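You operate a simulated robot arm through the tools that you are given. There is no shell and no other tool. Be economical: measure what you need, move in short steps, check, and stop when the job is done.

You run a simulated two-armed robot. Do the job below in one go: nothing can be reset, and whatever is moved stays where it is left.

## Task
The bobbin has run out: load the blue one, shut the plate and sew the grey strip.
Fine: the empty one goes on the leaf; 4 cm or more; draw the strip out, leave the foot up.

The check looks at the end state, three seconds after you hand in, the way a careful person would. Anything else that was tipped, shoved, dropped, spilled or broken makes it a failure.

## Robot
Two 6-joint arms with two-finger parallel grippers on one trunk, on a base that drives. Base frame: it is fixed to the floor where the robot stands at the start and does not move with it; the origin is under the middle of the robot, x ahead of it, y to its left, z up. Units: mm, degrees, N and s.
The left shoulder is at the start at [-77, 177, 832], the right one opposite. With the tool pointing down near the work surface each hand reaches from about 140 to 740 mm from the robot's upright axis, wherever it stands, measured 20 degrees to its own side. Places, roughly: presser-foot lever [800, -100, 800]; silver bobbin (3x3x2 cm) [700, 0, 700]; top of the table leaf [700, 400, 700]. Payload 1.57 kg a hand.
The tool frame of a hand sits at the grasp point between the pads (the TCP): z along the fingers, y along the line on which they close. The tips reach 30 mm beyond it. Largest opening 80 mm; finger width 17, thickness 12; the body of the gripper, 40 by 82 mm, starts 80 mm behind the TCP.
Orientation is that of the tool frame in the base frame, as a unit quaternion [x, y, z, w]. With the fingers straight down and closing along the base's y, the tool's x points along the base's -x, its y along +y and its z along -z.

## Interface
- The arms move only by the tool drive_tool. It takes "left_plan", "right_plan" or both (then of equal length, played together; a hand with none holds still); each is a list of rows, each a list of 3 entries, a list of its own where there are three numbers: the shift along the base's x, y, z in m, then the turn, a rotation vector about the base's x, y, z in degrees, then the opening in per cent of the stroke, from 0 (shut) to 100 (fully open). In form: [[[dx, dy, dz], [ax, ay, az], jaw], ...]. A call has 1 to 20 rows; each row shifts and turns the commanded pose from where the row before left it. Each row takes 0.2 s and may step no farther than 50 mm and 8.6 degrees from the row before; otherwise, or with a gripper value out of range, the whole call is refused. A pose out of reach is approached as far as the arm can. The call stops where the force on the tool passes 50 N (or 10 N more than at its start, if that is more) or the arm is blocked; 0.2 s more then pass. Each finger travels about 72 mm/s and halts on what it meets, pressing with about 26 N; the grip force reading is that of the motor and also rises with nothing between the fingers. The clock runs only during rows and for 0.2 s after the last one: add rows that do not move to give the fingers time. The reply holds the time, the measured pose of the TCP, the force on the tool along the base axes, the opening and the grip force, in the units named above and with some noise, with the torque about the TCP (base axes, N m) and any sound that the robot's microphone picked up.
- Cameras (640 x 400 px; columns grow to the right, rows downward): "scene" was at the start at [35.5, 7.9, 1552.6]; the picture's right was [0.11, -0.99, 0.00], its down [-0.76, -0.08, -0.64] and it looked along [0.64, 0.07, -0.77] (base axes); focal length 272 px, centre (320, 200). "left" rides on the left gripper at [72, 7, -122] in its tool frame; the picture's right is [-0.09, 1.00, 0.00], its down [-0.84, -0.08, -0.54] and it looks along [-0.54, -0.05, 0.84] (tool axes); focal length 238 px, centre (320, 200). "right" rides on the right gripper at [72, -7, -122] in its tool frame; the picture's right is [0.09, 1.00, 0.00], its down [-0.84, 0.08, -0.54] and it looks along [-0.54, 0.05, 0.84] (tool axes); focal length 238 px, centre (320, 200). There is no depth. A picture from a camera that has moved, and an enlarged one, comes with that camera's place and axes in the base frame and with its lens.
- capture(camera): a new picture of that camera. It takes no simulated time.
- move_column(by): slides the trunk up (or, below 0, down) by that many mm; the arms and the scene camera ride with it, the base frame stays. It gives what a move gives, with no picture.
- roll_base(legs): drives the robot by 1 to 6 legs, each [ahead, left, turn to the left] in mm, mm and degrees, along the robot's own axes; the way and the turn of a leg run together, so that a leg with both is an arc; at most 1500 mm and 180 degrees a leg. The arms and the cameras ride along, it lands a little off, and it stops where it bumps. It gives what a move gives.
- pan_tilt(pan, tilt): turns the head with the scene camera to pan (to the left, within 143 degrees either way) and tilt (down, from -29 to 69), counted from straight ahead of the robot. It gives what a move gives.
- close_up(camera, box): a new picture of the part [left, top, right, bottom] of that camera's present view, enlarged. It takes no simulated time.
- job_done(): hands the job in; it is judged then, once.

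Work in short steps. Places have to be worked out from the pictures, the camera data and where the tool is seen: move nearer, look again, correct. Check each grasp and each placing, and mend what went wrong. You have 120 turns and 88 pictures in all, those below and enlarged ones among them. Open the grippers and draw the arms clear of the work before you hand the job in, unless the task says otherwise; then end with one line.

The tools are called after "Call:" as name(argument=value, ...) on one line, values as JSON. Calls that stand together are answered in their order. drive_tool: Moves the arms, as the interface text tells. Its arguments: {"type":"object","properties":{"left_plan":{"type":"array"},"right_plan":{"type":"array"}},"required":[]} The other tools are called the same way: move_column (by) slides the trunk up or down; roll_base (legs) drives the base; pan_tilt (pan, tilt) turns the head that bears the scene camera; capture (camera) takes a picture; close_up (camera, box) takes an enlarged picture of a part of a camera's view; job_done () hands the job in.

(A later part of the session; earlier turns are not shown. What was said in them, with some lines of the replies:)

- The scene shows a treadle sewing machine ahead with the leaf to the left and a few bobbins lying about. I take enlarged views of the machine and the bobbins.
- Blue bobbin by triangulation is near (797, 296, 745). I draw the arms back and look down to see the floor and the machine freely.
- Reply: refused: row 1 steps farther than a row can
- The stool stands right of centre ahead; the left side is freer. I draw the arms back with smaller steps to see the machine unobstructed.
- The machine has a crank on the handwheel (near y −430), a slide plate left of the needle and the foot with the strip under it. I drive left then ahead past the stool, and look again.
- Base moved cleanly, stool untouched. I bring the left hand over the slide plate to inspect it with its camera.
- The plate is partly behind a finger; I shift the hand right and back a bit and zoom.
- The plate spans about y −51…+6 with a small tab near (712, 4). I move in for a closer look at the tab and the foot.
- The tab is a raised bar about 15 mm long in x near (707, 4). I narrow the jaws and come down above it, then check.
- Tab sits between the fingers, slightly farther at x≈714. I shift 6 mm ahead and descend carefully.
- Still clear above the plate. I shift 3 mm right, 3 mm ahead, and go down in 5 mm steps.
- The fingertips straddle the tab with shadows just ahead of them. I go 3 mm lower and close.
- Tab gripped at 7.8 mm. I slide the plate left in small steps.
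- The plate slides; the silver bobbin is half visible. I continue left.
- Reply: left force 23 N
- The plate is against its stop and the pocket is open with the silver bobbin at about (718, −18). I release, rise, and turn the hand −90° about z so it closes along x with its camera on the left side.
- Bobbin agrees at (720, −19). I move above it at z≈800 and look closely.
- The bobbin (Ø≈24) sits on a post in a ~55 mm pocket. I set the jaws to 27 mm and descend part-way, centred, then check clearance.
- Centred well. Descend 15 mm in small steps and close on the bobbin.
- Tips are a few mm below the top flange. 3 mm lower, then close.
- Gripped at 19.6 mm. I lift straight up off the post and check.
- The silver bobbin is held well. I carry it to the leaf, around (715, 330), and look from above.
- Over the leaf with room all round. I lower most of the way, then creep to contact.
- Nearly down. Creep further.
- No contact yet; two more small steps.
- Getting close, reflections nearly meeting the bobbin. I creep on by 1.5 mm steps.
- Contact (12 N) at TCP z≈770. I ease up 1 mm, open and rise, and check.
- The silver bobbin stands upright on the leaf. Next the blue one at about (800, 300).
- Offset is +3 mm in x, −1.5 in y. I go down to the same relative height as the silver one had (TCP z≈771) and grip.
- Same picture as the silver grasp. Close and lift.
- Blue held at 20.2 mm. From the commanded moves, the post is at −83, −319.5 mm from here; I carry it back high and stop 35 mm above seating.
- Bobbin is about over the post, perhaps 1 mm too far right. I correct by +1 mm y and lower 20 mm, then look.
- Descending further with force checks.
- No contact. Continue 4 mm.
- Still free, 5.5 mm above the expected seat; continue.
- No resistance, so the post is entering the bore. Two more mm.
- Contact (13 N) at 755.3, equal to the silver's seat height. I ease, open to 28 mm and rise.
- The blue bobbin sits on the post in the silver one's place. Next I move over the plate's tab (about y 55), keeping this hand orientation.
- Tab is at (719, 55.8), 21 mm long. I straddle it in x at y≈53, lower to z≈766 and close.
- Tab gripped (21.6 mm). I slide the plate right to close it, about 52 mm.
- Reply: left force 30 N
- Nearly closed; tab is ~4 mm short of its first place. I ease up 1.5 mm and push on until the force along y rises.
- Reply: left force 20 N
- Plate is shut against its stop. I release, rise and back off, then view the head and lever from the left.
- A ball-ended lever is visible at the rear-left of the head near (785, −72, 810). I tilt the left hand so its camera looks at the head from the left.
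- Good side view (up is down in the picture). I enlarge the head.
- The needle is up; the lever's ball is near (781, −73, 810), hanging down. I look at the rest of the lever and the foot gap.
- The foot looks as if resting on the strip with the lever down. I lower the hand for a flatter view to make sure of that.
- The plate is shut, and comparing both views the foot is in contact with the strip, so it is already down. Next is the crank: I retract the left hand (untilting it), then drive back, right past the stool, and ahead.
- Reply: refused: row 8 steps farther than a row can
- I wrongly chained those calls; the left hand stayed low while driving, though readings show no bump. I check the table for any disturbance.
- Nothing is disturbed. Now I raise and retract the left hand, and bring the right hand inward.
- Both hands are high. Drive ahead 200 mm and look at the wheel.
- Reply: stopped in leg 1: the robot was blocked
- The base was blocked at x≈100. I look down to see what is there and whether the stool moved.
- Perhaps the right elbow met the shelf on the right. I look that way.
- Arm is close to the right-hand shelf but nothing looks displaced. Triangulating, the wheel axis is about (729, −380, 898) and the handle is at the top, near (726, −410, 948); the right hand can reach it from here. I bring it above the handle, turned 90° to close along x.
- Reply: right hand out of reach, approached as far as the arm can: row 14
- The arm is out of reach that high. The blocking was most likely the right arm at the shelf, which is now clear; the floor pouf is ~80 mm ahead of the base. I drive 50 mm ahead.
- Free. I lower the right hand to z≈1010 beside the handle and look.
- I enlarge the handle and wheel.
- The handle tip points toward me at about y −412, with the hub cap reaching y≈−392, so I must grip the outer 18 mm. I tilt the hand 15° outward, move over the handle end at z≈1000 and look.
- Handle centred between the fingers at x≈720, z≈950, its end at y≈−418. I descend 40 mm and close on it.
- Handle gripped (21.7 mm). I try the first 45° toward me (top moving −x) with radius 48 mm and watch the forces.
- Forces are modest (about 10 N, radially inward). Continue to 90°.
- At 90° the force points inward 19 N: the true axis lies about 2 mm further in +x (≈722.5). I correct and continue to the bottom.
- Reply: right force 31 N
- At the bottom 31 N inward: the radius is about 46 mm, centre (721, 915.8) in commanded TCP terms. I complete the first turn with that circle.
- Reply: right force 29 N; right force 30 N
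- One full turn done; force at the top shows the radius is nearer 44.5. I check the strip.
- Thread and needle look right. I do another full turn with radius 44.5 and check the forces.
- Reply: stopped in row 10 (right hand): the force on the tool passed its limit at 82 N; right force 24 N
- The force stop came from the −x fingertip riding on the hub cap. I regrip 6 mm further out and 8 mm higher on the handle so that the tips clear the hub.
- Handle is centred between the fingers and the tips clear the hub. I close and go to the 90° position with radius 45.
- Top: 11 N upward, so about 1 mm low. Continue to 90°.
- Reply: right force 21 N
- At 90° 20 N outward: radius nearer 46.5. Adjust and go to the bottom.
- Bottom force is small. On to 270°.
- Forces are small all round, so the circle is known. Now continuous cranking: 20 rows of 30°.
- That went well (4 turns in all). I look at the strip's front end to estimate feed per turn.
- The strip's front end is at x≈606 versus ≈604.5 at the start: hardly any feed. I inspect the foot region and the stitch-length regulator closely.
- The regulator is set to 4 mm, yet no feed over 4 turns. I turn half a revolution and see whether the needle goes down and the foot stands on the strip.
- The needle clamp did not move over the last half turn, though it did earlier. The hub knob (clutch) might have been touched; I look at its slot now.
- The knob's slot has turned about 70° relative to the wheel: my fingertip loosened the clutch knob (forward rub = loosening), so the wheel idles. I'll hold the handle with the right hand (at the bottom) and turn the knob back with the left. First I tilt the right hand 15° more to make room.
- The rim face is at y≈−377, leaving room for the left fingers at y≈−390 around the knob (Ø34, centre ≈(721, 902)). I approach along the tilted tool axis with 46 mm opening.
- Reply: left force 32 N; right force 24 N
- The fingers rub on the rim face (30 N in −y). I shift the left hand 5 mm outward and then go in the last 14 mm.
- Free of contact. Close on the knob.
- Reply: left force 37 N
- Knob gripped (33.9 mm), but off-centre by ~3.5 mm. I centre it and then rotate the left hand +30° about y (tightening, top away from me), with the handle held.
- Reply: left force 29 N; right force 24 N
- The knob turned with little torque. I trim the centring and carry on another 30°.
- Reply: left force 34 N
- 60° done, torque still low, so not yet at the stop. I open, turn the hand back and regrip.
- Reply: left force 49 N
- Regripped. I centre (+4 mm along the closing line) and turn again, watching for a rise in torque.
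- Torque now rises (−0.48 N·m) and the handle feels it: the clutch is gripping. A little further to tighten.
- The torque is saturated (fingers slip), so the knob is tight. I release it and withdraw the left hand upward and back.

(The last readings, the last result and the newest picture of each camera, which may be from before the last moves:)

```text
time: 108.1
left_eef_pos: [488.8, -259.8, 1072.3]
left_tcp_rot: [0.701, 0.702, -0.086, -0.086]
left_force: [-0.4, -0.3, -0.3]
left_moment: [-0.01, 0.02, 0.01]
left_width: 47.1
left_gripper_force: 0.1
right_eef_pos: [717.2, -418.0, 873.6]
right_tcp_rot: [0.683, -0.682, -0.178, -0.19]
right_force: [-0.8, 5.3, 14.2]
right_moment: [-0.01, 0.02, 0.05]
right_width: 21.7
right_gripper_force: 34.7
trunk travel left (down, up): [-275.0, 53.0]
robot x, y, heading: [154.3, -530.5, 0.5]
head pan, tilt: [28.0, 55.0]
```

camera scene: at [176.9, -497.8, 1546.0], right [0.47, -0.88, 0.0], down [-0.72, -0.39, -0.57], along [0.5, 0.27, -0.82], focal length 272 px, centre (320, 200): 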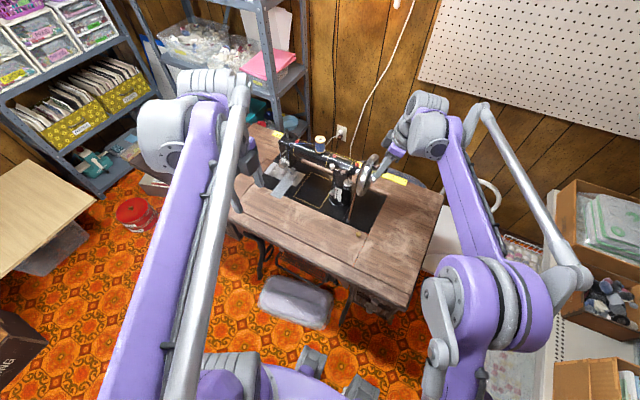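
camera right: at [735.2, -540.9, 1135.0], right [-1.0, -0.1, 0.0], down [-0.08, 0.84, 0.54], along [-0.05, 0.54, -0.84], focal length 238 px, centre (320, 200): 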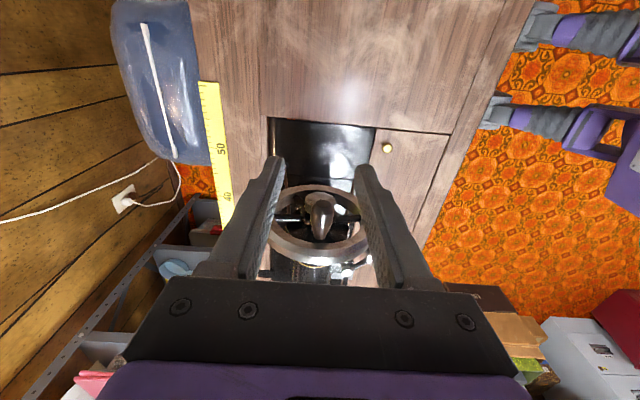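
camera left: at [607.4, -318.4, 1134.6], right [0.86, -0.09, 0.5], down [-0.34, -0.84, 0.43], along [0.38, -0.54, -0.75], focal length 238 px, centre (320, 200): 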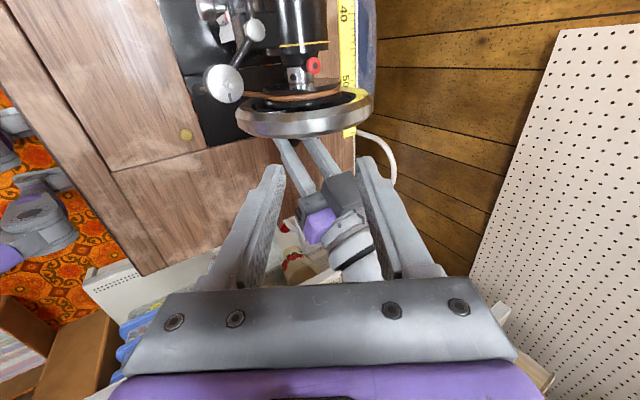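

Now crank one full turn from the bottom and compare the forces.

Call:
drive_tool(right_plan=[[[0.02325, 0, 0.00773], [0, 0, 0], 0], [[0.01702, 0, 0.01702], [0, 0, 0], 0], [[0.00623, 0, 0.02325], [0, 0, 0], 0], [[-0.00623, 0, 0.02325], [0, 0, 0], 0], [[-0.01702, 0, 0.01702], [0, 0, 0], 0], [[-0.02325, 0, 0.00623], [0, 0, 0], 0], [[-0.02325, 0, -0.00623], [0, 0, 0], 0], [[-0.01702, 0, -0.01702], [0, 0, 0], 0], [[-0.00623, 0, -0.02325], [0, 0, 0], 0], [[0.00623, 0, -0.02325], [0, 0, 0], 0], [[0.01702, 0, -0.01702], [0, 0, 0], 0], [[0.02325, 0, -0.00623], [0, 0, 0], 0], [[0, 0, 0], [0, 0, 0], 0]])

Call:
close_up(camera="scene", box=[250, 158, 330, 208])

```text
time: 110.9
left_eef_pos: [490.0, -259.1, 1072.5]
left_tcp_rot: [0.702, 0.702, -0.087, -0.087]
left_force: [-0.5, -0.5, 0.3]
left_moment: [0.0, -0.03, 0.02]
left_width: 47.2
left_gripper_force: 0.1
right_eef_pos: [722.4, -418.2, 874.6]
right_tcp_rot: [-0.682, 0.683, 0.178, 0.19]
right_force: [2.2, 7.7, -11.1]
right_moment: [-0.02, -0.04, -0.09]
right_width: 21.8
right_gripper_force: 34.1
trunk travel left (down, up): [-275.0, 53.0]
robot x, y, heading: [151.3, -531.5, 0.4]
head pan, tilt: [28.0, 55.0]
```

```text
8.00 times, centred on (290, 183) of scene
camera zoom: at [175.7, -497.0, 1546.0], right [0.47, -0.88, 0.0], down [-0.72, -0.39, -0.57], along [0.5, 0.27, -0.82], focal length 2177 px, centre (560, 336)
```

zoom: 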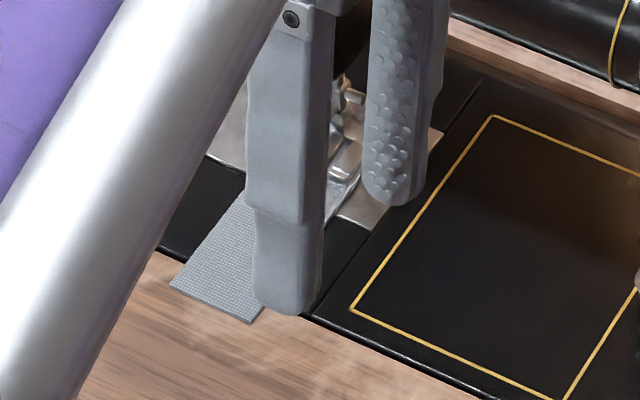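

The strip advanced about 4 mm in that turn: feed works and the foot is down. I keep cranking 1.5 turns per call, about 12 turns in all.

Call:
drive_tool(right_plan=[[[0.02325, 0, 0.00553], [0, 0, 0], 0], [[0.01702, 0, 0.01702], [0, 0, 0], 0], [[0.00623, 0, 0.02325], [0, 0, 0], 0], [[-0.00623, 0, 0.02325], [0, 0, 0], 0], [[-0.01702, 0, 0.01702], [0, 0, 0], 0], [[-0.02325, 0, 0.00623], [0, 0, 0], 0], [[-0.02325, 0, -0.00623], [0, 0, 0], 0], [[-0.01702, 0, -0.01702], [0, 0, 0], 0], [[-0.00623, 0, -0.02325], [0, 0, 0], 0], [[0.00623, 0, -0.02325], [0, 0, 0], 0], [[0.01702, 0, -0.01702], [0, 0, 0], 0], [[0.02325, 0, -0.00623], [0, 0, 0], 0], [[0.02325, 0, 0.00623], [0, 0, 0], 0], [[0.01702, 0, 0.01702], [0, 0, 0], 0], [[0.00623, 0, 0.02325], [0, 0, 0], 0], [[-0.00623, 0, 0.02325], [0, 0, 0], 0], [[-0.01702, 0, 0.01702], [0, 0, 0], 0], [[-0.02325, 0, 0.00623], [0, 0, 0], 0]])

```text
time: 114.7
left_eef_pos: [490.2, -260.6, 1071.6]
left_tcp_rot: [0.701, 0.702, -0.087, -0.087]
left_force: [0.2, 0.1, -0.2]
left_moment: [0.0, 0.02, 0.01]
left_width: 46.8
left_gripper_force: 0.0
right_eef_pos: [721.0, -418.5, 965.7]
right_tcp_rot: [-0.683, 0.683, 0.176, 0.189]
right_force: [-0.7, -3.0, -23.2]
right_moment: [0.2, 0.02, 0.26]
right_width: 21.6
right_gripper_force: 34.5
trunk travel left (down, up): [-275.0, 53.0]
robot x, y, heading: [153.8, -531.3, 0.2]
head pan, tilt: [28.0, 55.0]
```

Force −23 N at the top, so I trim 1.5 mm lower and continue.

Call:
drive_tool(right_plan=[[[-0.02325, 0, -0.00773], [0, 0, 0], 0], [[-0.01702, 0, -0.01702], [0, 0, 0], 0], [[-0.00623, 0, -0.02325], [0, 0, 0], 0], [[0.00623, 0, -0.02325], [0, 0, 0], 0], [[0.01702, 0, -0.01702], [0, 0, 0], 0], [[0.02325, 0, -0.00623], [0, 0, 0], 0], [[0.02325, 0, 0.00623], [0, 0, 0], 0], [[0.01702, 0, 0.01702], [0, 0, 0], 0], [[0.00623, 0, 0.02325], [0, 0, 0], 0], [[-0.00623, 0, 0.02325], [0, 0, 0], 0], [[-0.01702, 0, 0.01702], [0, 0, 0], 0], [[-0.02325, 0, 0.00623], [0, 0, 0], 0], [[-0.02325, 0, -0.00623], [0, 0, 0], 0], [[-0.01702, 0, -0.01702], [0, 0, 0], 0], [[-0.00623, 0, -0.02325], [0, 0, 0], 0], [[0.00623, 0, -0.02325], [0, 0, 0], 0], [[0.01702, 0, -0.01702], [0, 0, 0], 0], [[0.02325, 0, -0.00623], [0, 0, 0], 0]])

```text
time: 118.5
left_eef_pos: [488.9, -259.4, 1072.9]
left_tcp_rot: [0.701, 0.703, -0.086, -0.086]
left_force: [-0.8, 0.0, -0.5]
left_moment: [-0.01, 0.02, 0.0]
left_width: 47.0
left_gripper_force: 0.0
right_eef_pos: [721.5, -418.2, 874.0]
right_tcp_rot: [0.683, -0.682, -0.179, -0.191]
right_force: [0.9, 6.4, 5.9]
right_moment: [-0.62, -0.03, 0.0]
right_width: 21.6
right_gripper_force: 34.8
trunk travel left (down, up): [-275.0, 53.0]
robot x, y, heading: [153.9, -528.2, 0.6]
head pan, tilt: [28.0, 55.0]
```

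Good; 4 turns since tightening. Continue.

Call:
drive_tool(right_plan=[[[0.02325, 0, 0.00623], [0, 0, 0], 0], [[0.01702, 0, 0.01702], [0, 0, 0], 0], [[0.00623, 0, 0.02325], [0, 0, 0], 0], [[-0.00623, 0, 0.02325], [0, 0, 0], 0], [[-0.01702, 0, 0.01702], [0, 0, 0], 0], [[-0.02325, 0, 0.00623], [0, 0, 0], 0], [[-0.02325, 0, -0.00623], [0, 0, 0], 0], [[-0.01702, 0, -0.01702], [0, 0, 0], 0], [[-0.00623, 0, -0.02325], [0, 0, 0], 0], [[0.00623, 0, -0.02325], [0, 0, 0], 0], [[0.01702, 0, -0.01702], [0, 0, 0], 0], [[0.02325, 0, -0.00623], [0, 0, 0], 0], [[0.02325, 0, 0.00623], [0, 0, 0], 0], [[0.01702, 0, 0.01702], [0, 0, 0], 0], [[0.00623, 0, 0.02325], [0, 0, 0], 0], [[-0.00623, 0, 0.02325], [0, 0, 0], 0], [[-0.01702, 0, 0.01702], [0, 0, 0], 0], [[-0.02325, 0, 0.00623], [0, 0, 0], 0]])

Call:
drive_tool(right_plan=[[[-0.02325, 0, -0.00623], [0, 0, 0], 0], [[-0.01702, 0, -0.01702], [0, 0, 0], 0], [[-0.00623, 0, -0.02325], [0, 0, 0], 0], [[0.00623, 0, -0.02325], [0, 0, 0], 0], [[0.01702, 0, -0.01702], [0, 0, 0], 0], [[0.02325, 0, -0.00623], [0, 0, 0], 0], [[0.02325, 0, 0.00623], [0, 0, 0], 0], [[0.01702, 0, 0.01702], [0, 0, 0], 0], [[0.00623, 0, 0.02325], [0, 0, 0], 0], [[-0.00623, 0, 0.02325], [0, 0, 0], 0], [[-0.01702, 0, 0.01702], [0, 0, 0], 0], [[-0.02325, 0, 0.00623], [0, 0, 0], 0], [[-0.02325, 0, -0.00623], [0, 0, 0], 0], [[-0.01702, 0, -0.01702], [0, 0, 0], 0], [[-0.00623, 0, -0.02325], [0, 0, 0], 0], [[0.00623, 0, -0.02325], [0, 0, 0], 0], [[0.01702, 0, -0.01702], [0, 0, 0], 0], [[0.02325, 0, -0.00623], [0, 0, 0], 0]])

```text
time: 122.3
left_eef_pos: [488.1, -260.2, 1072.5]
left_tcp_rot: [0.701, 0.703, -0.086, -0.086]
left_force: [0.5, -0.6, 0.1]
left_moment: [0.01, 0.03, 0.04]
left_width: 47.1
left_gripper_force: 0.1
right_eef_pos: [716.2, -419.2, 965.7]
right_tcp_rot: [0.684, -0.682, -0.179, -0.189]
right_force: [-2.3, -1.3, 11.9]
right_moment: [0.93, 0.0, 0.28]
right_width: 21.8
right_gripper_force: 34.8
trunk travel left (down, up): [-275.0, 53.0]
robot x, y, heading: [154.1, -532.3, 0.4]
head pan, tilt: [28.0, 55.0]
```

```text
time: 126.1
left_eef_pos: [489.0, -260.8, 1073.4]
left_tcp_rot: [0.701, 0.702, -0.086, -0.087]
left_force: [-0.2, -0.1, -0.1]
left_moment: [0.01, 0.0, 0.0]
left_width: 47.4
left_gripper_force: 0.1
right_eef_pos: [721.0, -418.2, 874.1]
right_tcp_rot: [0.683, -0.682, -0.179, -0.191]
right_force: [1.0, -3.8, 10.2]
right_moment: [-0.35, -0.01, 0.04]
right_width: 21.9
right_gripper_force: 35.2
trunk travel left (down, up): [-275.0, 53.0]
robot x, y, heading: [153.0, -534.2, 0.1]
head pan, tilt: [28.0, 55.0]
```

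Seven turns since tightening. I continue with the same pattern.

Call:
drive_tool(right_plan=[[[0.02325, 0, 0.00673], [0, 0, 0], 0], [[0.01702, 0, 0.01702], [0, 0, 0], 0], [[0.00623, 0, 0.02325], [0, 0, 0], 0], [[-0.00623, 0, 0.02325], [0, 0, 0], 0], [[-0.01702, 0, 0.01702], [0, 0, 0], 0], [[-0.02325, 0, 0.00623], [0, 0, 0], 0], [[-0.02325, 0, -0.00623], [0, 0, 0], 0], [[-0.01702, 0, -0.01702], [0, 0, 0], 0], [[-0.00623, 0, -0.02325], [0, 0, 0], 0], [[0.00623, 0, -0.02325], [0, 0, 0], 0], [[0.01702, 0, -0.01702], [0, 0, 0], 0], [[0.02325, 0, -0.00623], [0, 0, 0], 0], [[0.02325, 0, 0.00623], [0, 0, 0], 0], [[0.01702, 0, 0.01702], [0, 0, 0], 0], [[0.00623, 0, 0.02325], [0, 0, 0], 0], [[-0.00623, 0, 0.02325], [0, 0, 0], 0], [[-0.01702, 0, 0.01702], [0, 0, 0], 0], [[-0.02325, 0, 0.00623], [0, 0, 0], 0]])

Call:
drive_tool(right_plan=[[[-0.02325, 0, -0.00623], [0, 0, 0], 0], [[-0.01702, 0, -0.01702], [0, 0, 0], 0], [[-0.00623, 0, -0.02325], [0, 0, 0], 0], [[0.00623, 0, -0.02325], [0, 0, 0], 0], [[0.01702, 0, -0.01702], [0, 0, 0], 0], [[0.02325, 0, -0.00623], [0, 0, 0], 0], [[0.02325, 0, 0.00623], [0, 0, 0], 0], [[0.01702, 0, 0.01702], [0, 0, 0], 0], [[0.00623, 0, 0.02325], [0, 0, 0], 0], [[-0.00623, 0, 0.02325], [0, 0, 0], 0], [[-0.01702, 0, 0.01702], [0, 0, 0], 0], [[-0.02325, 0, 0.00623], [0, 0, 0], 0], [[-0.02325, 0, -0.00623], [0, 0, 0], 0], [[-0.01702, 0, -0.01702], [0, 0, 0], 0], [[-0.00623, 0, -0.02325], [0, 0, 0], 0], [[0.00623, 0, -0.02325], [0, 0, 0], 0], [[0.01702, 0, -0.01702], [0, 0, 0], 0], [[0.02325, 0, -0.00623], [0, 0, 0], 0]])

Call:
drive_tool(right_plan=[[[0.02325, 0, 0.00623], [0, 0, 0], 0], [[0.01702, 0, 0.01702], [0, 0, 0], 0], [[0.00623, 0, 0.02325], [0, 0, 0], 0], [[-0.00623, 0, 0.02325], [0, 0, 0], 0], [[-0.01702, 0, 0.01702], [0, 0, 0], 0], [[-0.02325, 0, 0.00623], [0, 0, 0], 0], [[-0.02325, 0, -0.00623], [0, 0, 0], 0], [[-0.01702, 0, -0.01702], [0, 0, 0], 0], [[-0.00623, 0, -0.02325], [0, 0, 0], 0], [[0.00623, 0, -0.02325], [0, 0, 0], 0], [[0.01702, 0, -0.01702], [0, 0, 0], 0], [[0.02325, 0, -0.00623], [0, 0, 0], 0], [[0.02325, 0, 0.00623], [0, 0, 0], 0], [[0.01702, 0, 0.01702], [0, 0, 0], 0], [[0.00623, 0, 0.02325], [0, 0, 0], 0], [[-0.00623, 0, 0.02325], [0, 0, 0], 0], [[-0.01702, 0, 0.01702], [0, 0, 0], 0], [[-0.02325, 0, 0.00623], [0, 0, 0], 0]])

```text
time: 129.9
left_eef_pos: [488.5, -259.9, 1072.7]
left_tcp_rot: [0.701, 0.703, -0.085, -0.087]
left_force: [0.3, -0.1, 0.5]
left_moment: [-0.01, -0.02, -0.01]
left_width: 47.3
left_gripper_force: 0.0
right_eef_pos: [720.2, -418.5, 965.4]
right_tcp_rot: [0.683, -0.682, -0.179, -0.19]
right_force: [-0.6, -3.9, -0.6]
right_moment: [0.4, 0.0, 0.03]
right_width: 21.7
right_gripper_force: 34.7
trunk travel left (down, up): [-275.0, 53.0]
robot x, y, heading: [153.6, -529.4, 0.3]
head pan, tilt: [28.0, 55.0]
```

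```text
time: 133.7
left_eef_pos: [488.6, -260.3, 1073.4]
left_tcp_rot: [0.701, 0.703, -0.086, -0.087]
left_force: [0.0, 0.8, 0.3]
left_moment: [0.0, 0.01, -0.01]
left_width: 47.2
left_gripper_force: 0.1
right_eef_pos: [717.3, -419.2, 873.4]
right_tcp_rot: [0.683, -0.682, -0.179, -0.191]
right_force: [1.3, -4.3, 12.7]
right_moment: [-0.3, -0.05, 0.08]
right_width: 21.7
right_gripper_force: 34.8
trunk travel left (down, up): [-275.0, 53.0]
robot x, y, heading: [153.8, -532.3, 0.2]
head pan, tilt: [28.0, 55.0]
```

```text
time: 137.5
left_eef_pos: [489.2, -259.9, 1073.7]
left_tcp_rot: [0.701, 0.703, -0.086, -0.086]
left_force: [1.2, 0.1, -0.6]
left_moment: [-0.02, 0.0, 0.01]
left_width: 47.1
left_gripper_force: 0.2
right_eef_pos: [720.1, -417.2, 966.1]
right_tcp_rot: [0.683, -0.683, -0.178, -0.19]
right_force: [-1.1, -10.9, 2.9]
right_moment: [0.2, -0.01, 0.06]
right_width: 21.5
right_gripper_force: 34.0
trunk travel left (down, up): [-275.0, 53.0]
robot x, y, heading: [151.6, -533.8, 0.5]
head pan, tilt: [28.0, 55.0]
```

11.5 turns done. I draw the left hand back out of the line of sight and look at the strip and needle.

Call:
drive_tool(left_plan=[[[-0.04, -0.02, 0], [0, 0, 0], 59], [[-0.04, -0.02, 0], [0, 0, 0], 59], [[-0.04, -0.02, 0], [0, 0, 0], 59], [[-0.02, -0.02, 0], [0, 0, 0], 59]])

Call:
close_up(camera="scene", box=[250, 150, 330, 200])

```text
time: 138.5
left_eef_pos: [352.2, -342.4, 1072.3]
left_tcp_rot: [0.701, 0.702, -0.085, -0.087]
left_force: [-0.3, -0.1, 0.1]
left_moment: [0.01, -0.03, -0.03]
left_width: 47.2
left_gripper_force: 0.1
right_eef_pos: [720.8, -418.2, 965.0]
right_tcp_rot: [0.683, -0.682, -0.179, -0.19]
right_force: [-0.2, -11.6, 6.2]
right_moment: [-0.04, 0.01, 0.13]
right_width: 21.5
right_gripper_force: 34.4
trunk travel left (down, up): [-275.0, 53.0]
robot x, y, heading: [151.2, -532.9, 0.3]
head pan, tilt: [28.0, 55.0]
```

```text
8.00 times, centred on (290, 175) of scene
camera zoom: at [173.7, -500.2, 1546.1], right [0.47, -0.88, 0.0], down [-0.72, -0.39, -0.57], along [0.51, 0.27, -0.82], focal length 2177 px, centre (560, 400)
```

zoom: 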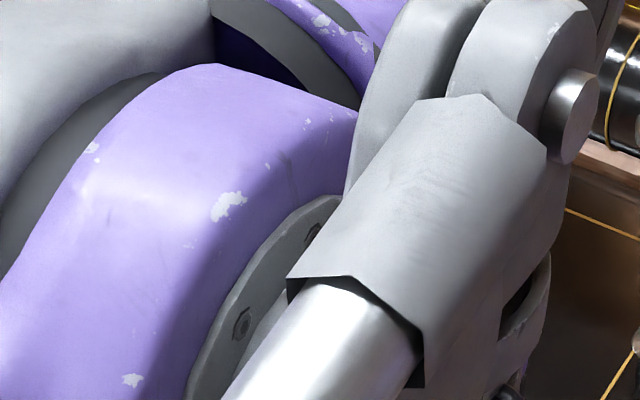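

The wrist blocks the view; I return the left hand to its earlier clear place.

Call:
drive_tool(left_plan=[[[0.01, 0.04, 0.005], [0, 0, 0], 59], [[0.01, 0.04, 0.005], [0, 0, 0], 59], [[0.01, 0.04, 0.005], [0, 0, 0], 59], [[0.01, 0.025, 0.005], [0, 0, 0], 59], [[0.01, 0.0, 0.005], [0, 0, 0], 59]])

Call:
close_up(camera="scene", box=[256, 150, 336, 200])

```text
time: 139.7
left_eef_pos: [401.2, -195.0, 1099.9]
left_tcp_rot: [0.701, 0.702, -0.086, -0.086]
left_force: [-0.4, -0.4, 0.2]
left_moment: [0.01, 0.01, 0.0]
left_width: 47.4
left_gripper_force: 0.0
right_eef_pos: [721.4, -418.4, 965.1]
right_tcp_rot: [0.683, -0.682, -0.178, -0.191]
right_force: [1.4, -11.7, 8.8]
right_moment: [-0.17, -0.02, 0.12]
right_width: 21.5
right_gripper_force: 34.4
trunk travel left (down, up): [-275.0, 53.0]
robot x, y, heading: [155.9, -537.4, 0.3]
head pan, tilt: [28.0, 55.0]
```

```text
8.00 times, centred on (296, 175) of scene
camera zoom: at [174.1, -500.2, 1546.1], right [0.47, -0.88, 0.0], down [-0.72, -0.39, -0.57], along [0.51, 0.27, -0.82], focal length 2177 px, centre (512, 400)
```

zoom: 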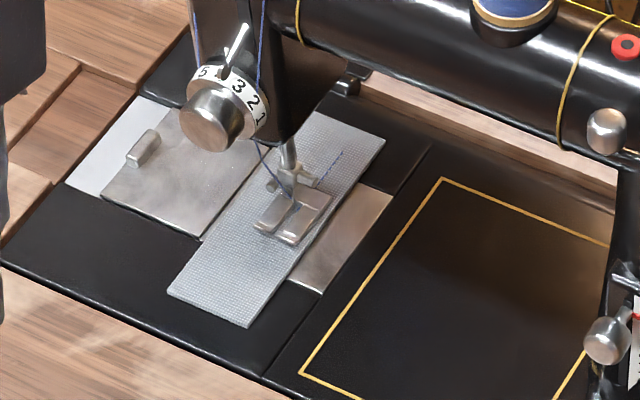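

Stitches are visible behind the foot and the strip has advanced ~43–46 mm. I add 1.5–2 turns for margin and then find the needle-up position.

Call:
drive_tool(right_plan=[[[-0.02325, 0, -0.00623], [0, 0, 0], 0], [[-0.01702, 0, -0.01702], [0, 0, 0], 0], [[-0.00623, 0, -0.02325], [0, 0, 0], 0], [[0.00623, 0, -0.02325], [0, 0, 0], 0], [[0.01702, 0, -0.01702], [0, 0, 0], 0], [[0.02325, 0, -0.00623], [0, 0, 0], 0], [[0.02325, 0, 0.00623], [0, 0, 0], 0], [[0.01702, 0, 0.01702], [0, 0, 0], 0], [[0.00623, 0, 0.02325], [0, 0, 0], 0], [[-0.00623, 0, 0.02325], [0, 0, 0], 0], [[-0.01702, 0, 0.01702], [0, 0, 0], 0], [[-0.02325, 0, 0.00623], [0, 0, 0], 0], [[-0.02325, 0, -0.00623], [0, 0, 0], 0], [[-0.01702, 0, -0.01702], [0, 0, 0], 0], [[-0.00623, 0, -0.02325], [0, 0, 0], 0], [[0.00623, 0, -0.02325], [0, 0, 0], 0], [[0.01702, 0, -0.01702], [0, 0, 0], 0], [[0.02325, 0, -0.00623], [0, 0, 0], 0]])

Call:
close_up(camera="scene", box=[272, 150, 320, 180])

```text
time: 143.5
left_eef_pos: [401.8, -193.0, 1097.2]
left_tcp_rot: [0.701, 0.702, -0.086, -0.087]
left_force: [-0.9, 0.3, -0.2]
left_moment: [-0.02, 0.0, 0.01]
left_width: 47.0
left_gripper_force: 0.1
right_eef_pos: [721.3, -418.9, 873.0]
right_tcp_rot: [-0.683, 0.683, 0.177, 0.189]
right_force: [1.0, 4.0, -4.0]
right_moment: [-0.66, -0.02, 0.11]
right_width: 21.7
right_gripper_force: 35.2
trunk travel left (down, up): [-275.0, 53.0]
robot x, y, heading: [150.2, -529.2, 0.1]
head pan, tilt: [28.0, 55.0]
```

```text
13.33 times, centred on (296, 165) of scene
camera zoom: at [175.9, -497.5, 1546.2], right [0.47, -0.88, 0.0], down [-0.72, -0.39, -0.57], along [0.5, 0.27, -0.82], focal length 3628 px, centre (640, 667)
```

zoom: 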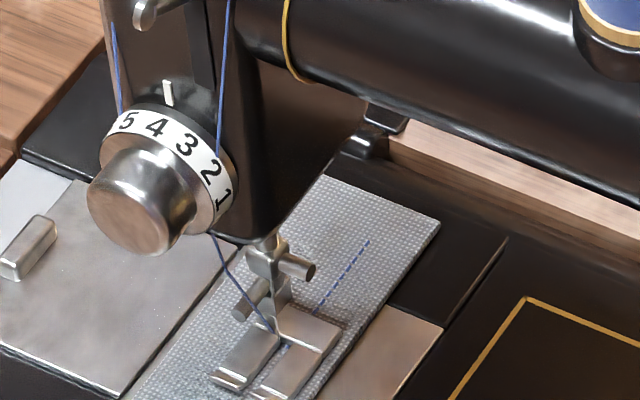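

The needle is part-way up here. I turn 60° further and compare.

Call:
drive_tool(right_plan=[[[0.02325, 0, 0.00623], [0, 0, 0], 0], [[0.01702, 0, 0.01702], [0, 0, 0], 0], [[0, 0, 0], [0, 0, 0], 0]])

Call:
close_up(camera="scene", box=[272, 150, 320, 180])

```text
time: 144.3
left_eef_pos: [400.4, -195.4, 1098.6]
left_tcp_rot: [0.701, 0.703, -0.086, -0.086]
left_force: [-0.1, 0.1, -0.7]
left_moment: [-0.01, 0.02, 0.02]
left_width: 47.3
left_gripper_force: 0.1
right_eef_pos: [759.7, -419.5, 896.2]
right_tcp_rot: [-0.682, 0.683, 0.179, 0.191]
right_force: [-6.1, -7.2, 4.5]
right_moment: [-0.74, 0.06, 0.15]
right_width: 21.8
right_gripper_force: 34.7
trunk travel left (down, up): [-275.0, 53.0]
robot x, y, heading: [154.3, -529.7, -0.1]
head pan, tilt: [28.0, 55.0]
```

```text
13.33 times, centred on (296, 165) of scene
camera zoom: at [173.3, -499.3, 1546.2], right [0.47, -0.88, 0.0], down [-0.72, -0.39, -0.57], along [0.51, 0.27, -0.82], focal length 3628 px, centre (640, 667)
```

zoom: 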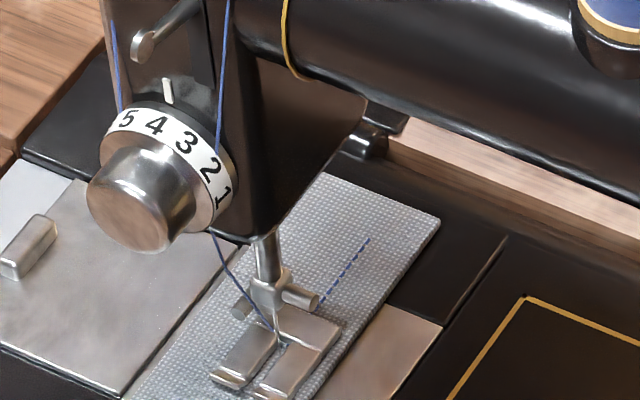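

The needle falls here; fitting the three views puts needle-top near handle angle 139°. I turn forward to about 140°, then release the handle and withdraw along the tool axis.

Call:
drive_tool(right_plan=[[[0.00623, 0, 0.02325], [0, 0, 0], 0], [[-0.00623, 0, 0.02325], [0, 0, 0], 0], [[-0.01702, 0, 0.01702], [0, 0, 0], 0], [[-0.02325, 0, 0.00623], [0, 0, 0], 0], [[-0.02325, 0, -0.00623], [0, 0, 0], 0], [[-0.01702, 0, -0.01702], [0, 0, 0], 0], [[-0.00623, 0, -0.02325], [0, 0, 0], 0], [[0.00623, 0, -0.02325], [0, 0, 0], 0], [[0.0104, 0, -0.0124], [0, 0, 0], 0], [[0, 0, 0], [0, 0, 0], 0], [[0, 0, 0], [0, 0, 0], 40], [[0, 0, 0], [0, 0, 0], 40], [[0, -0.02, 0.034], [0, 0, 0], 40], [[0, -0.02, 0.034], [0, 0, 0], 40], [[0, -0.02, 0.034], [0, 0, 0], 40], [[0, -0.02, 0.034], [0, 0, 0], 40]])

```text
time: 147.7
left_eef_pos: [399.7, -194.2, 1098.0]
left_tcp_rot: [0.701, 0.702, -0.087, -0.086]
left_force: [-0.3, 0.0, -0.1]
left_moment: [0.0, 0.01, 0.0]
left_width: 47.2
left_gripper_force: 0.0
right_eef_pos: [692.5, -499.1, 1021.0]
right_tcp_rot: [0.684, -0.682, -0.178, -0.19]
right_force: [0.1, -0.2, -0.1]
right_moment: [-0.02, 0.0, 0.0]
right_width: 32.1
right_gripper_force: 0.1
trunk travel left (down, up): [-275.0, 53.0]
robot x, y, heading: [150.8, -533.0, 0.4]
head pan, tilt: [28.0, 55.0]
```

Handle released. Next the foot lever with the left hand, from further left: I retract the right hand, then drive left (the pouf stays ~30 mm ahead of the base).

Call:
drive_tool(right_plan=[[[-0.03, -0.015, 0.03], [0, 0, 0], 40], [[-0.04, -0.01, 0.02], [0, 0, 0], 40], [[-0.045, -0.01, 0.01], [0, 0, 0], 40], [[-0.045, -0.01, 0.01], [0, 0, 0], 40], [[-0.045, -0.01, 0], [0, 0, 0], 40], [[-0.045, -0.01, 0], [0, 0, 0], 40], [[-0.02, 0, 0], [0, 0, 0], 40]])

```text
time: 149.3
left_eef_pos: [401.4, -193.0, 1098.9]
left_tcp_rot: [0.701, 0.703, -0.086, -0.086]
left_force: [-0.2, -0.3, 0.5]
left_moment: [0.01, -0.02, -0.03]
left_width: 47.3
left_gripper_force: 0.0
right_eef_pos: [419.3, -565.3, 1089.0]
right_tcp_rot: [0.683, -0.682, -0.179, -0.19]
right_force: [0.4, 0.6, 0.8]
right_moment: [0.0, 0.01, 0.03]
right_width: 31.8
right_gripper_force: 0.1
trunk travel left (down, up): [-275.0, 53.0]
robot x, y, heading: [154.8, -532.5, 0.3]
head pan, tilt: [28.0, 55.0]
```

Call:
roll_base(legs=[[-50, 0, 0], [0, 570, 0], [50, 0, -0.3]])

```text
time: 155.8
left_eef_pos: [398.4, 379.0, 1097.8]
left_tcp_rot: [0.703, 0.701, -0.086, -0.085]
left_force: [0.2, 0.0, -0.1]
left_moment: [-0.01, 0.05, 0.0]
left_width: 47.2
left_gripper_force: 0.2
right_eef_pos: [414.6, 8.8, 1089.8]
right_tcp_rot: [-0.682, 0.683, 0.178, 0.19]
right_force: [0.5, 0.3, 0.0]
right_moment: [0.02, 0.02, 0.01]
right_width: 32.0
right_gripper_force: 0.0
trunk travel left (down, up): [-275.0, 53.0]
robot x, y, heading: [149.4, 42.2, 0.3]
head pan, tilt: [28.0, 55.0]
```

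Now at (149, 42). I bring the left hand round to the left of the head, tilted 60° so that it points at the lever from the left, fingers closed; the right hand moves aside.

Call:
drive_tool(left_plan=[[[0.034, -0.03, -0.015], [0, -7.25, 0], 0], [[0.034, -0.03, -0.015], [0, -7.25, 0], 0], [[0.034, -0.03, -0.015], [-7.5, 0, 0], 0], [[0.034, -0.03, -0.015], [-7.5, 0, 0], 0], [[0.034, -0.03, -0.015], [-7.5, 0, 0], 0], [[0.034, -0.03, -0.02], [-7.5, 0, 0], 0], [[0.034, -0.03, -0.02], [-7.5, 0, 0], 0], [[0.034, -0.03, -0.02], [-7.5, 0, 0], 0], [[0.034, -0.03, -0.02], [-7.5, 0, 0], 0], [[0.034, -0.03, -0.02], [-7.5, 0, 0], 0], [[0.025, -0.01, -0.03], [0, 0, 0], 0], [[0, 0, 0], [0, 0, 0], 0]], right_plan=[[[-0.01, -0.03, 0], [0, 0, 0], 40], [[-0.01, -0.03, 0], [0, 0, 0], 40], [[-0.01, -0.03, 0], [0, 0, 0], 40], [[0, -0.03, 0], [0, 0, 0], 40], [[0, -0.03, 0], [0, 0, 0], 40], [[0, -0.03, 0], [0, 0, 0], 40], [[0, 0, 0], [0, 0, 0], 40], [[0, 0, 0], [0, 0, 0], 40], [[0, 0, 0], [0, 0, 0], 40], [[0, 0, 0], [0, 0, 0], 40], [[0, 0, 0], [0, 0, 0], 40], [[0, 0, 0], [0, 0, 0], 40]])

Call:
close_up(camera="left", box=[192, 100, 448, 260])

```text
time: 158.4
left_eef_pos: [760.3, 69.3, 895.0]
left_tcp_rot: [0.611, 0.614, -0.35, 0.356]
left_force: [0.1, 1.4, 0.0]
left_moment: [0.02, -0.01, 0.01]
left_width: 0.0
left_gripper_force: 21.8
right_eef_pos: [386.7, -173.1, 1090.1]
right_tcp_rot: [-0.683, 0.683, 0.178, 0.19]
right_force: [0.1, -0.1, 0.5]
right_moment: [0.0, -0.03, -0.01]
right_width: 31.9
right_gripper_force: 0.1
trunk travel left (down, up): [-275.0, 53.0]
robot x, y, heading: [154.2, 41.2, -0.1]
head pan, tilt: [28.0, 55.0]
```

```text
2.50 times, centred on (320, 180) of left
camera zoom: at [765.6, 212.2, 892.4], right [1.0, -0.04, 0.08], down [-0.08, 0.05, 1.0], along [-0.04, -1.0, 0.05], focal length 596 px, centre (320, 250)
```

zoom: 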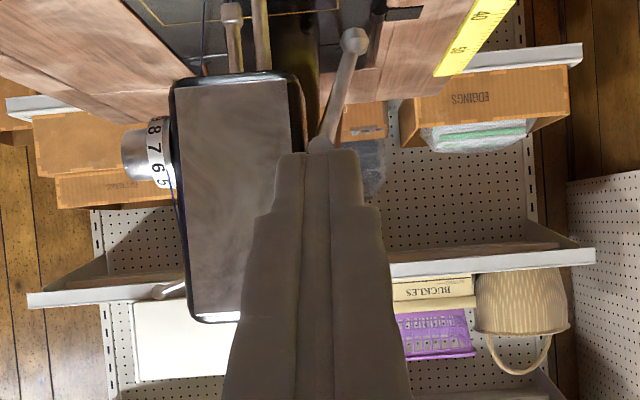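

The lever is clear: ball ≈(778, −73, 808), pivot ≈(759, 858), head's lower edge z≈825. I insert the closed fingertips beneath the head's rear edge, in front of the lever.

Call:
drive_tool(left_plan=[[[-0.005, -0.015, -0.04], [0, 0, 0], 0], [[0, -0.014, -0.046], [0, 0, 0], 0], [[0, -0.032, 0], [0, 0, 0], 0], [[0, -0.032, 0], [0, 0, 0], 0], [[0, -0.033, 0], [0, 0, 0], 0], [[0, 0, 0], [0, 0, 0], 0]])

```text
time: 159.8
left_eef_pos: [757.7, -53.7, 807.7]
left_tcp_rot: [0.611, 0.614, -0.351, 0.356]
left_force: [-0.4, 0.0, -1.1]
left_moment: [0.01, -0.03, -0.03]
left_width: 0.1
left_gripper_force: 21.3
right_eef_pos: [387.3, -172.1, 1091.0]
right_tcp_rot: [-0.681, 0.684, 0.177, 0.189]
right_force: [0.3, 0.5, 0.0]
right_moment: [0.01, -0.01, 0.01]
right_width: 32.3
right_gripper_force: 0.0
trunk travel left (down, up): [-275.0, 53.0]
robot x, y, heading: [151.9, 37.3, -0.0]
head pan, tilt: [28.0, 55.0]
```

No contact. I push the lever back and up along its arc, the first part.

Call:
drive_tool(left_plan=[[[0.0, -0.003, 0], [0, 0, 0], 0], [[0.008, 0, 0.003], [0, 0, 0], 0], [[0.009, 0, 0.003], [0, 0, 0], 0], [[0.009, 0, 0.004], [0, 0, 0], 0], [[0, 0, 0], [0, 0, 0], 0]])

```text
time: 161.0
left_eef_pos: [785.4, -60.2, 816.7]
left_tcp_rot: [0.612, 0.614, -0.35, 0.355]
left_force: [-2.1, 2.0, -0.9]
left_moment: [0.02, 0.0, -0.01]
left_width: 0.0
left_gripper_force: 21.2
right_eef_pos: [386.3, -173.1, 1090.5]
right_tcp_rot: [-0.682, 0.684, 0.177, 0.19]
right_force: [0.1, 0.9, 0.1]
right_moment: [0.02, -0.02, -0.02]
right_width: 32.1
right_gripper_force: 0.0
trunk travel left (down, up): [-275.0, 53.0]
robot x, y, heading: [152.2, 38.9, -0.1]
head pan, tilt: [28.0, 55.0]
```

Forces are slight; I check that the finger really moves the lever.

Call:
close_up(camera="left", box=[224, 90, 416, 210])

```text
3.33 times, centred on (320, 150) of left
camera zoom: at [789.4, 82.6, 814.8], right [1.0, -0.04, 0.08], down [-0.08, 0.05, 1.0], along [-0.04, -1.0, 0.05], focal length 794 px, centre (320, 367)
```

zoom: 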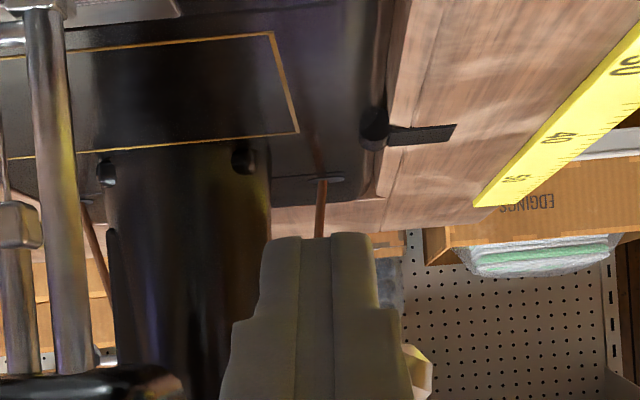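

The ball would be hidden behind the finger. I continue up the arc and watch the forces.

Call:
drive_tool(left_plan=[[[0.0114, 0, 0.007], [0, 0, 0], 0], [[0.01, 0, 0.011], [0, 0, 0], 0], [[0.006, 0, 0.012], [0, 0, 0], 0], [[0, 0, 0], [0, 0, 0], 0]])

```text
time: 162.0
left_eef_pos: [813.2, -60.3, 847.5]
left_tcp_rot: [0.611, 0.614, -0.351, 0.357]
left_force: [0.7, -0.6, 0.5]
left_moment: [-0.02, -0.04, 0.0]
left_width: 0.0
left_gripper_force: 21.3
right_eef_pos: [388.0, -172.7, 1089.2]
right_tcp_rot: [-0.682, 0.684, 0.178, 0.19]
right_force: [1.0, 0.1, -0.4]
right_moment: [0.02, 0.03, 0.01]
right_width: 32.1
right_gripper_force: 0.0
trunk travel left (down, up): [-275.0, 53.0]
robot x, y, heading: [149.3, 43.6, 0.0]
head pan, tilt: [28.0, 55.0]
```

No force at all. I finish the arc, withdraw the hand to the left, and take one wide picture of lever and foot.

Call:
drive_tool(left_plan=[[[0.003, 0, 0.0135], [0, 0, 0], 0], [[0.0, 0, 0.01], [0, 0, 0], 0], [[0, 0, 0], [0, 0, 0], 0]])

```text
time: 162.9
left_eef_pos: [817.7, -58.1, 862.9]
left_tcp_rot: [0.615, 0.616, -0.345, 0.351]
left_force: [1.9, -0.1, -26.3]
left_moment: [0.27, -0.19, 0.01]
left_width: 0.0
left_gripper_force: 21.4
right_eef_pos: [388.8, -172.9, 1090.1]
right_tcp_rot: [-0.682, 0.683, 0.18, 0.19]
right_force: [-0.3, -0.3, 0.0]
right_moment: [-0.04, -0.01, -0.01]
right_width: 32.2
right_gripper_force: 0.0
trunk travel left (down, up): [-275.0, 53.0]
robot x, y, heading: [147.4, 41.5, -0.0]
head pan, tilt: [28.0, 55.0]
stopped in row 3 (left hand): the force on the tool passed its limit at 51 N (the readings are from after the stop); the commanded pose is now the measured one
```

A stop is met (51 N upward push): the lever is at its upper end. I ease down and withdraw to the left, then check.

Call:
drive_tool(left_plan=[[[0.0, 0, -0.005], [0, 0, 0], 0], [[0.0, 0.03, 0], [0, 0, 0], 0], [[0, 0.04, 0.0], [0, 0, 0], 0], [[-0.03, 0.035, 0.0], [0, 0, 0], 0], [[-0.03, 0.02, -0.02], [0, 0, 0], 0]])

Call:
close_up(camera="left", box=[200, 70, 424, 210])

```text
time: 164.1
left_eef_pos: [754.7, 66.7, 840.3]
left_tcp_rot: [0.614, 0.614, -0.348, 0.353]
left_force: [0.0, -0.5, 0.4]
left_moment: [-0.01, 0.0, 0.0]
left_width: 0.0
left_gripper_force: 20.8
right_eef_pos: [388.1, -172.6, 1091.6]
right_tcp_rot: [-0.682, 0.683, 0.178, 0.19]
right_force: [-0.9, 0.7, -0.4]
right_moment: [-0.02, -0.02, -0.02]
right_width: 32.0
right_gripper_force: 0.1
trunk travel left (down, up): [-275.0, 53.0]
robot x, y, heading: [148.7, 38.3, 0.1]
head pan, tilt: [28.0, 55.0]
```

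```text
2.86 times, centred on (312, 140) of left
camera zoom: at [759.1, 208.7, 839.4], right [1.0, -0.04, 0.09], down [-0.08, 0.04, 1.0], along [-0.05, -1.0, 0.04], focal length 681 px, centre (343, 371)
```

zoom: 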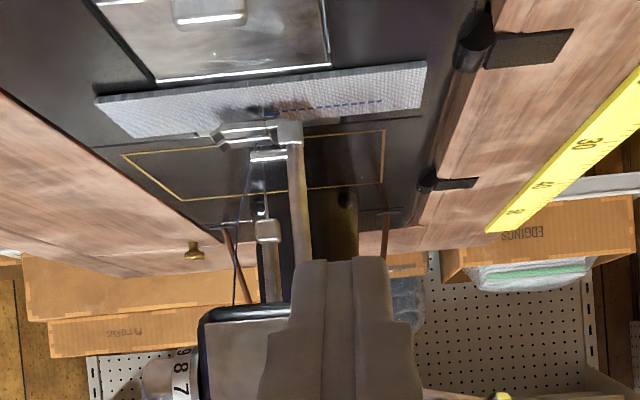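

The foot is now up (its shadow is separate on the strip), needle up, a blue seam about 5 cm long. The strip lies from x≈660 to 787, y≈−60 to −101. I'll draw it toward me: I bring the right hand round (fingers down, closing along y, tilted 25°) to hover before the strip's front end.

Call:
drive_tool(right_plan=[[[0.014, 0.0052, -0.005], [-7.5, 0, 0], 75], [[0.014, 0.0052, -0.005], [-7.5, 0, 0], 75], [[0.014, 0.0052, -0.01], [-7.5, 0, 0], 75], [[0.014, 0.0052, -0.01], [-7.5, 0, 0], 75], [[0.014, 0.0052, -0.015], [0, 0, -8.2], 75], [[0.014, 0.0052, -0.015], [0, 0, -8.2], 75], [[0.014, 0.0052, -0.015], [0, 0, -8.2], 75], [[0.014, 0.0052, -0.015], [0, 0, -8.2], 75], [[0.014, 0.0052, -0.015], [0, 0, -8.2], 75], [[0.014, 0.0052, -0.015], [0, 0, -8.2], 75], [[0.014, 0.0052, -0.015], [0, 0, -8.2], 75], [[0.014, 0.0052, -0.015], [0, 0, -8.2], 75], [[0.014, 0.0052, -0.015], [0, 0, -8.2], 75], [[0.014, 0.0052, -0.015], [0, 0, -8.2], 75], [[0.014, 0.0052, -0.015], [0, 0, -8.2], 75], [[0.014, 0.0052, -0.015], [0, -8.33, 0], 75], [[0.014, 0.0052, -0.015], [0, -8.33, 0], 75], [[0.014, 0.0052, -0.015], [0, -8.33, 0], 75]])

```text
time: 167.9
left_eef_pos: [755.9, 65.7, 839.6]
left_tcp_rot: [0.614, 0.615, -0.347, 0.353]
left_force: [-0.6, 1.2, -0.5]
left_moment: [-0.01, 0.0, 0.01]
left_width: 0.0
left_gripper_force: 21.8
right_eef_pos: [639.0, -77.5, 849.7]
right_tcp_rot: [0.002, 0.976, -0.008, 0.219]
right_force: [0.1, -0.4, -0.6]
right_moment: [0.01, -0.01, -0.01]
right_width: 59.8
right_gripper_force: 0.1
trunk travel left (down, up): [-275.0, 53.0]
robot x, y, heading: [147.0, 40.2, 0.3]
head pan, tilt: [28.0, 55.0]
```

Orientation is right. I lower to just above the bed straddling the strip.

Call:
drive_tool(right_plan=[[[0.005, -0.0015, -0.04], [0, 0, 0], 75], [[0.005, -0.0015, -0.03], [0, 0, 0], 75], [[0.01, 0, -0.01], [0, 0, 0], 75], [[0, 0, -0.002], [0, 0, 0], 75], [[0, 0, 0], [0, 0, 0], 75]])

```text
time: 169.1
left_eef_pos: [754.7, 65.5, 840.3]
left_tcp_rot: [0.614, 0.615, -0.347, 0.353]
left_force: [0.7, -0.7, -0.5]
left_moment: [-0.03, -0.01, 0.01]
left_width: 0.0
left_gripper_force: 21.1
right_eef_pos: [658.1, -82.0, 768.4]
right_tcp_rot: [0.003, 0.976, -0.009, 0.216]
right_force: [-2.5, 0.6, -0.2]
right_moment: [-0.02, -0.19, 0.06]
right_width: 60.0
right_gripper_force: 0.0
trunk travel left (down, up): [-275.0, 53.0]
robot x, y, heading: [151.2, 40.8, -0.1]
head pan, tilt: [28.0, 55.0]
```

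Now 2 mm lower and close on the strip's edges.

Call:
drive_tool(right_plan=[[[0, 0, -0.0015], [0, 0, 0], 75], [[0, 0, -0.001], [0, 0, 0], 40], [[0, 0, 0], [0, 0, 0], 40], [[0, 0, 0], [0, 0, 0], 40]])

```text
time: 170.1
left_eef_pos: [754.2, 67.1, 841.2]
left_tcp_rot: [0.614, 0.615, -0.347, 0.353]
left_force: [0.2, 0.3, -1.2]
left_moment: [0.0, 0.02, 0.0]
left_width: 0.3
left_gripper_force: 21.2
right_eef_pos: [659.3, -81.3, 766.1]
right_tcp_rot: [0.002, 0.976, -0.009, 0.219]
right_force: [-4.2, 0.6, 5.2]
right_moment: [0.0, -0.65, 0.12]
right_width: 42.8
right_gripper_force: 26.1
trunk travel left (down, up): [-275.0, 53.0]
robot x, y, heading: [145.9, 41.1, 0.2]
head pan, tilt: [28.0, 55.0]
```

The jaws stopped at 42.8 mm on the strip. I drag it toward me gently.

Call:
drive_tool(right_plan=[[[-0.006, 0, 0.0005], [0, 0, 0], 30], [[-0.01, 0, 0], [0, 0, 0], 30], [[-0.01, 0, 0], [0, 0, 0], 30], [[-0.01, 0, 0], [0, 0, 0], 30]])

```text
time: 171.1
left_eef_pos: [753.5, 65.9, 840.7]
left_tcp_rot: [0.613, 0.615, -0.348, 0.353]
left_force: [1.1, -0.6, -0.5]
left_moment: [0.0, -0.05, -0.01]
left_width: 0.0
left_gripper_force: 21.5
right_eef_pos: [622.3, -81.6, 766.7]
right_tcp_rot: [0.003, 0.976, -0.008, 0.218]
right_force: [0.6, 0.1, 0.0]
right_moment: [0.01, -0.02, -0.01]
right_width: 42.7
right_gripper_force: 25.8
trunk travel left (down, up): [-275.0, 53.0]
robot x, y, heading: [148.4, 36.3, -0.1]
head pan, tilt: [28.0, 55.0]
```

Still held. Continue about 112 mm more so the rear end clears the foot and needle.

Call:
drive_tool(right_plan=[[[-0.012, 0, 0], [0, 0, 0], 30], [[-0.014, 0, 0], [0, 0, 0], 30], [[-0.014, 0, 0], [0, 0, 0], 30], [[-0.014, 0, 0], [0, 0, 0], 30], [[-0.014, 0, 0], [0, 0, 0], 30], [[-0.014, 0, 0], [0, 0, 0], 30], [[-0.014, 0, 0], [0, 0, 0], 30], [[-0.014, 0, 0], [0, 0, 0], 30], [[0, 0, 0], [0, 0, 0], 30]])

```text
time: 173.1
left_eef_pos: [756.6, 66.1, 839.7]
left_tcp_rot: [0.613, 0.615, -0.347, 0.354]
left_force: [-0.3, 0.2, -0.6]
left_moment: [-0.01, -0.01, -0.01]
left_width: 0.0
left_gripper_force: 21.0
right_eef_pos: [513.2, -81.3, 767.2]
right_tcp_rot: [0.003, 0.976, -0.008, 0.217]
right_force: [0.0, -0.3, -0.4]
right_moment: [-0.01, 0.01, -0.02]
right_width: 42.7
right_gripper_force: 25.8
trunk travel left (down, up): [-275.0, 53.0]
robot x, y, heading: [147.7, 37.7, -0.3]
head pan, tilt: [28.0, 55.0]
```

Still gripped at 42.7; the rear end is now near x≈640, clear of foot and needle. I release, lift off, and retract both arms.

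Call:
drive_tool(right_plan=[[[0, 0, -0.0005], [0, 0, 0], 30], [[0, 0, 0], [0, 0, 0], 75], [[0, 0, 0], [0, 0, 0], 75], [[0, 0, 0.03], [0, 0, 0], 75], [[0, 0, 0.045], [0, 0, 0], 75], [[0, 0, 0.045], [0, 0, 0], 75], [[0, 0, 0.045], [0, 0, 0], 75], [[-0.02, -0.02, 0.04], [0, 0, 0], 75], [[-0.03, -0.03, 0.02], [0, 0, 0], 75], [[-0.03, -0.035, 0.01], [0, 0, 0], 75], [[-0.03, -0.035, 0.0], [0, 0, 0], 75], [[-0.03, -0.035, 0], [0, 0, 0], 75], [[0, -0.04, 0], [0, 0, 0], 75], [[0, -0.04, 0], [0, 0, 0], 75]], left_plan=[[[0, 0, 0.0], [0, 0, 0], 20], [[0, 0.03, 0.02], [0, 0, 0], 50], [[0, 0.03, 0.035], [0, 0, 0], 80], [[0, 0.03, 0.035], [0, 0, 0], 80], [[0, 0.03, 0.035], [0, 0, 0], 80], [[-0.02, 0.02, 0.035], [0, 0, 0], 80], [[-0.03, 0.02, 0.03], [0, 0, 0], 80], [[-0.035, 0.02, 0.02], [0, 0, 0], 80], [[-0.04, 0.02, 0.02], [0, 0, 0], 80], [[-0.045, 0.02, 0], [0, 0, 0], 80], [[-0.045, 0.02, 0], [0, 0, 0], 80], [[-0.045, 0.02, 0], [0, 0, 0], 80], [[-0.045, 0.02, 0], [0, 0, 0], 80], [[-0.045, 0.02, 0], [0, 0, 0], 80]])

Call:
pan_tilt(pan=-5, tilt=55)

```text
time: 176.1
left_eef_pos: [470.0, 278.0, 1062.6]
left_tcp_rot: [0.614, 0.619, -0.339, 0.354]
left_force: [-0.2, 0.4, -0.1]
left_moment: [0.01, -0.01, 0.01]
left_width: 63.7
left_gripper_force: 0.0
left hand out of reach, approached as far as the arm can: row 12, 13, 14
right_eef_pos: [374.4, -308.5, 998.1]
right_tcp_rot: [-0.009, 0.976, -0.004, 0.218]
right_force: [0.2, 0.4, 0.3]
right_moment: [0.0, 0.02, 0.02]
right_width: 59.9
right_gripper_force: 0.0
trunk travel left (down, up): [-275.0, 53.0]
robot x, y, heading: [152.0, 40.4, 0.2]
head pan, tilt: [28.0, 55.0]
```

```text
time: 177.1
left_eef_pos: [473.1, 279.2, 1061.7]
left_tcp_rot: [0.613, 0.619, -0.339, 0.354]
left_force: [0.9, 0.4, -0.2]
left_moment: [0.01, -0.03, -0.03]
left_width: 63.9
left_gripper_force: 0.0
right_eef_pos: [376.5, -309.2, 999.4]
right_tcp_rot: [-0.008, 0.976, -0.005, 0.218]
right_force: [-0.3, -0.6, 1.0]
right_moment: [-0.03, 0.0, 0.03]
right_width: 60.1
right_gripper_force: 0.1
trunk travel left (down, up): [-275.0, 53.0]
robot x, y, heading: [152.8, 44.1, -0.0]
head pan, tilt: [-5.0, 55.0]
```

Both arms are clear. The last picture: the whole table.

Call:
close_up(camera="scene", box=[200, 90, 440, 240])

```text
2.67 times, centred on (320, 165) of scene
camera zoom: at [179.3, 34.6, 1546.1], right [-0.08, -1.0, 0.0], down [-0.82, 0.07, -0.57], along [0.57, -0.05, -0.82], focal length 726 px, centre (320, 293)
```

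zoom: 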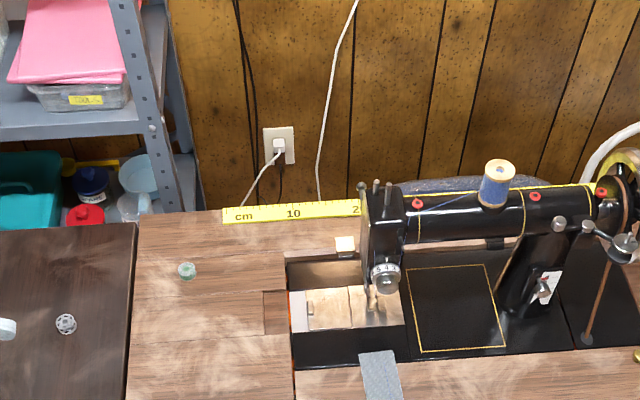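

The strip is drawn clear of the foot, the plate is shut, the empty bobbin stands on the leaf, and nothing on the table looks disturbed. I hand in.

Call:
job_done()

```text
The job is handed in.
```

The job is handed in. The blue bobbin is loaded and the plate is shut. The grey strip is sewn with about 5 cm of stitches, judged from about 13 turns of the handwheel, and drawn out toward the front. The foot is up and the empty bobbin stands on the leaf. While cranking I knocked the clutch knob on the handwheel loose, so I tightened it again before sewing.
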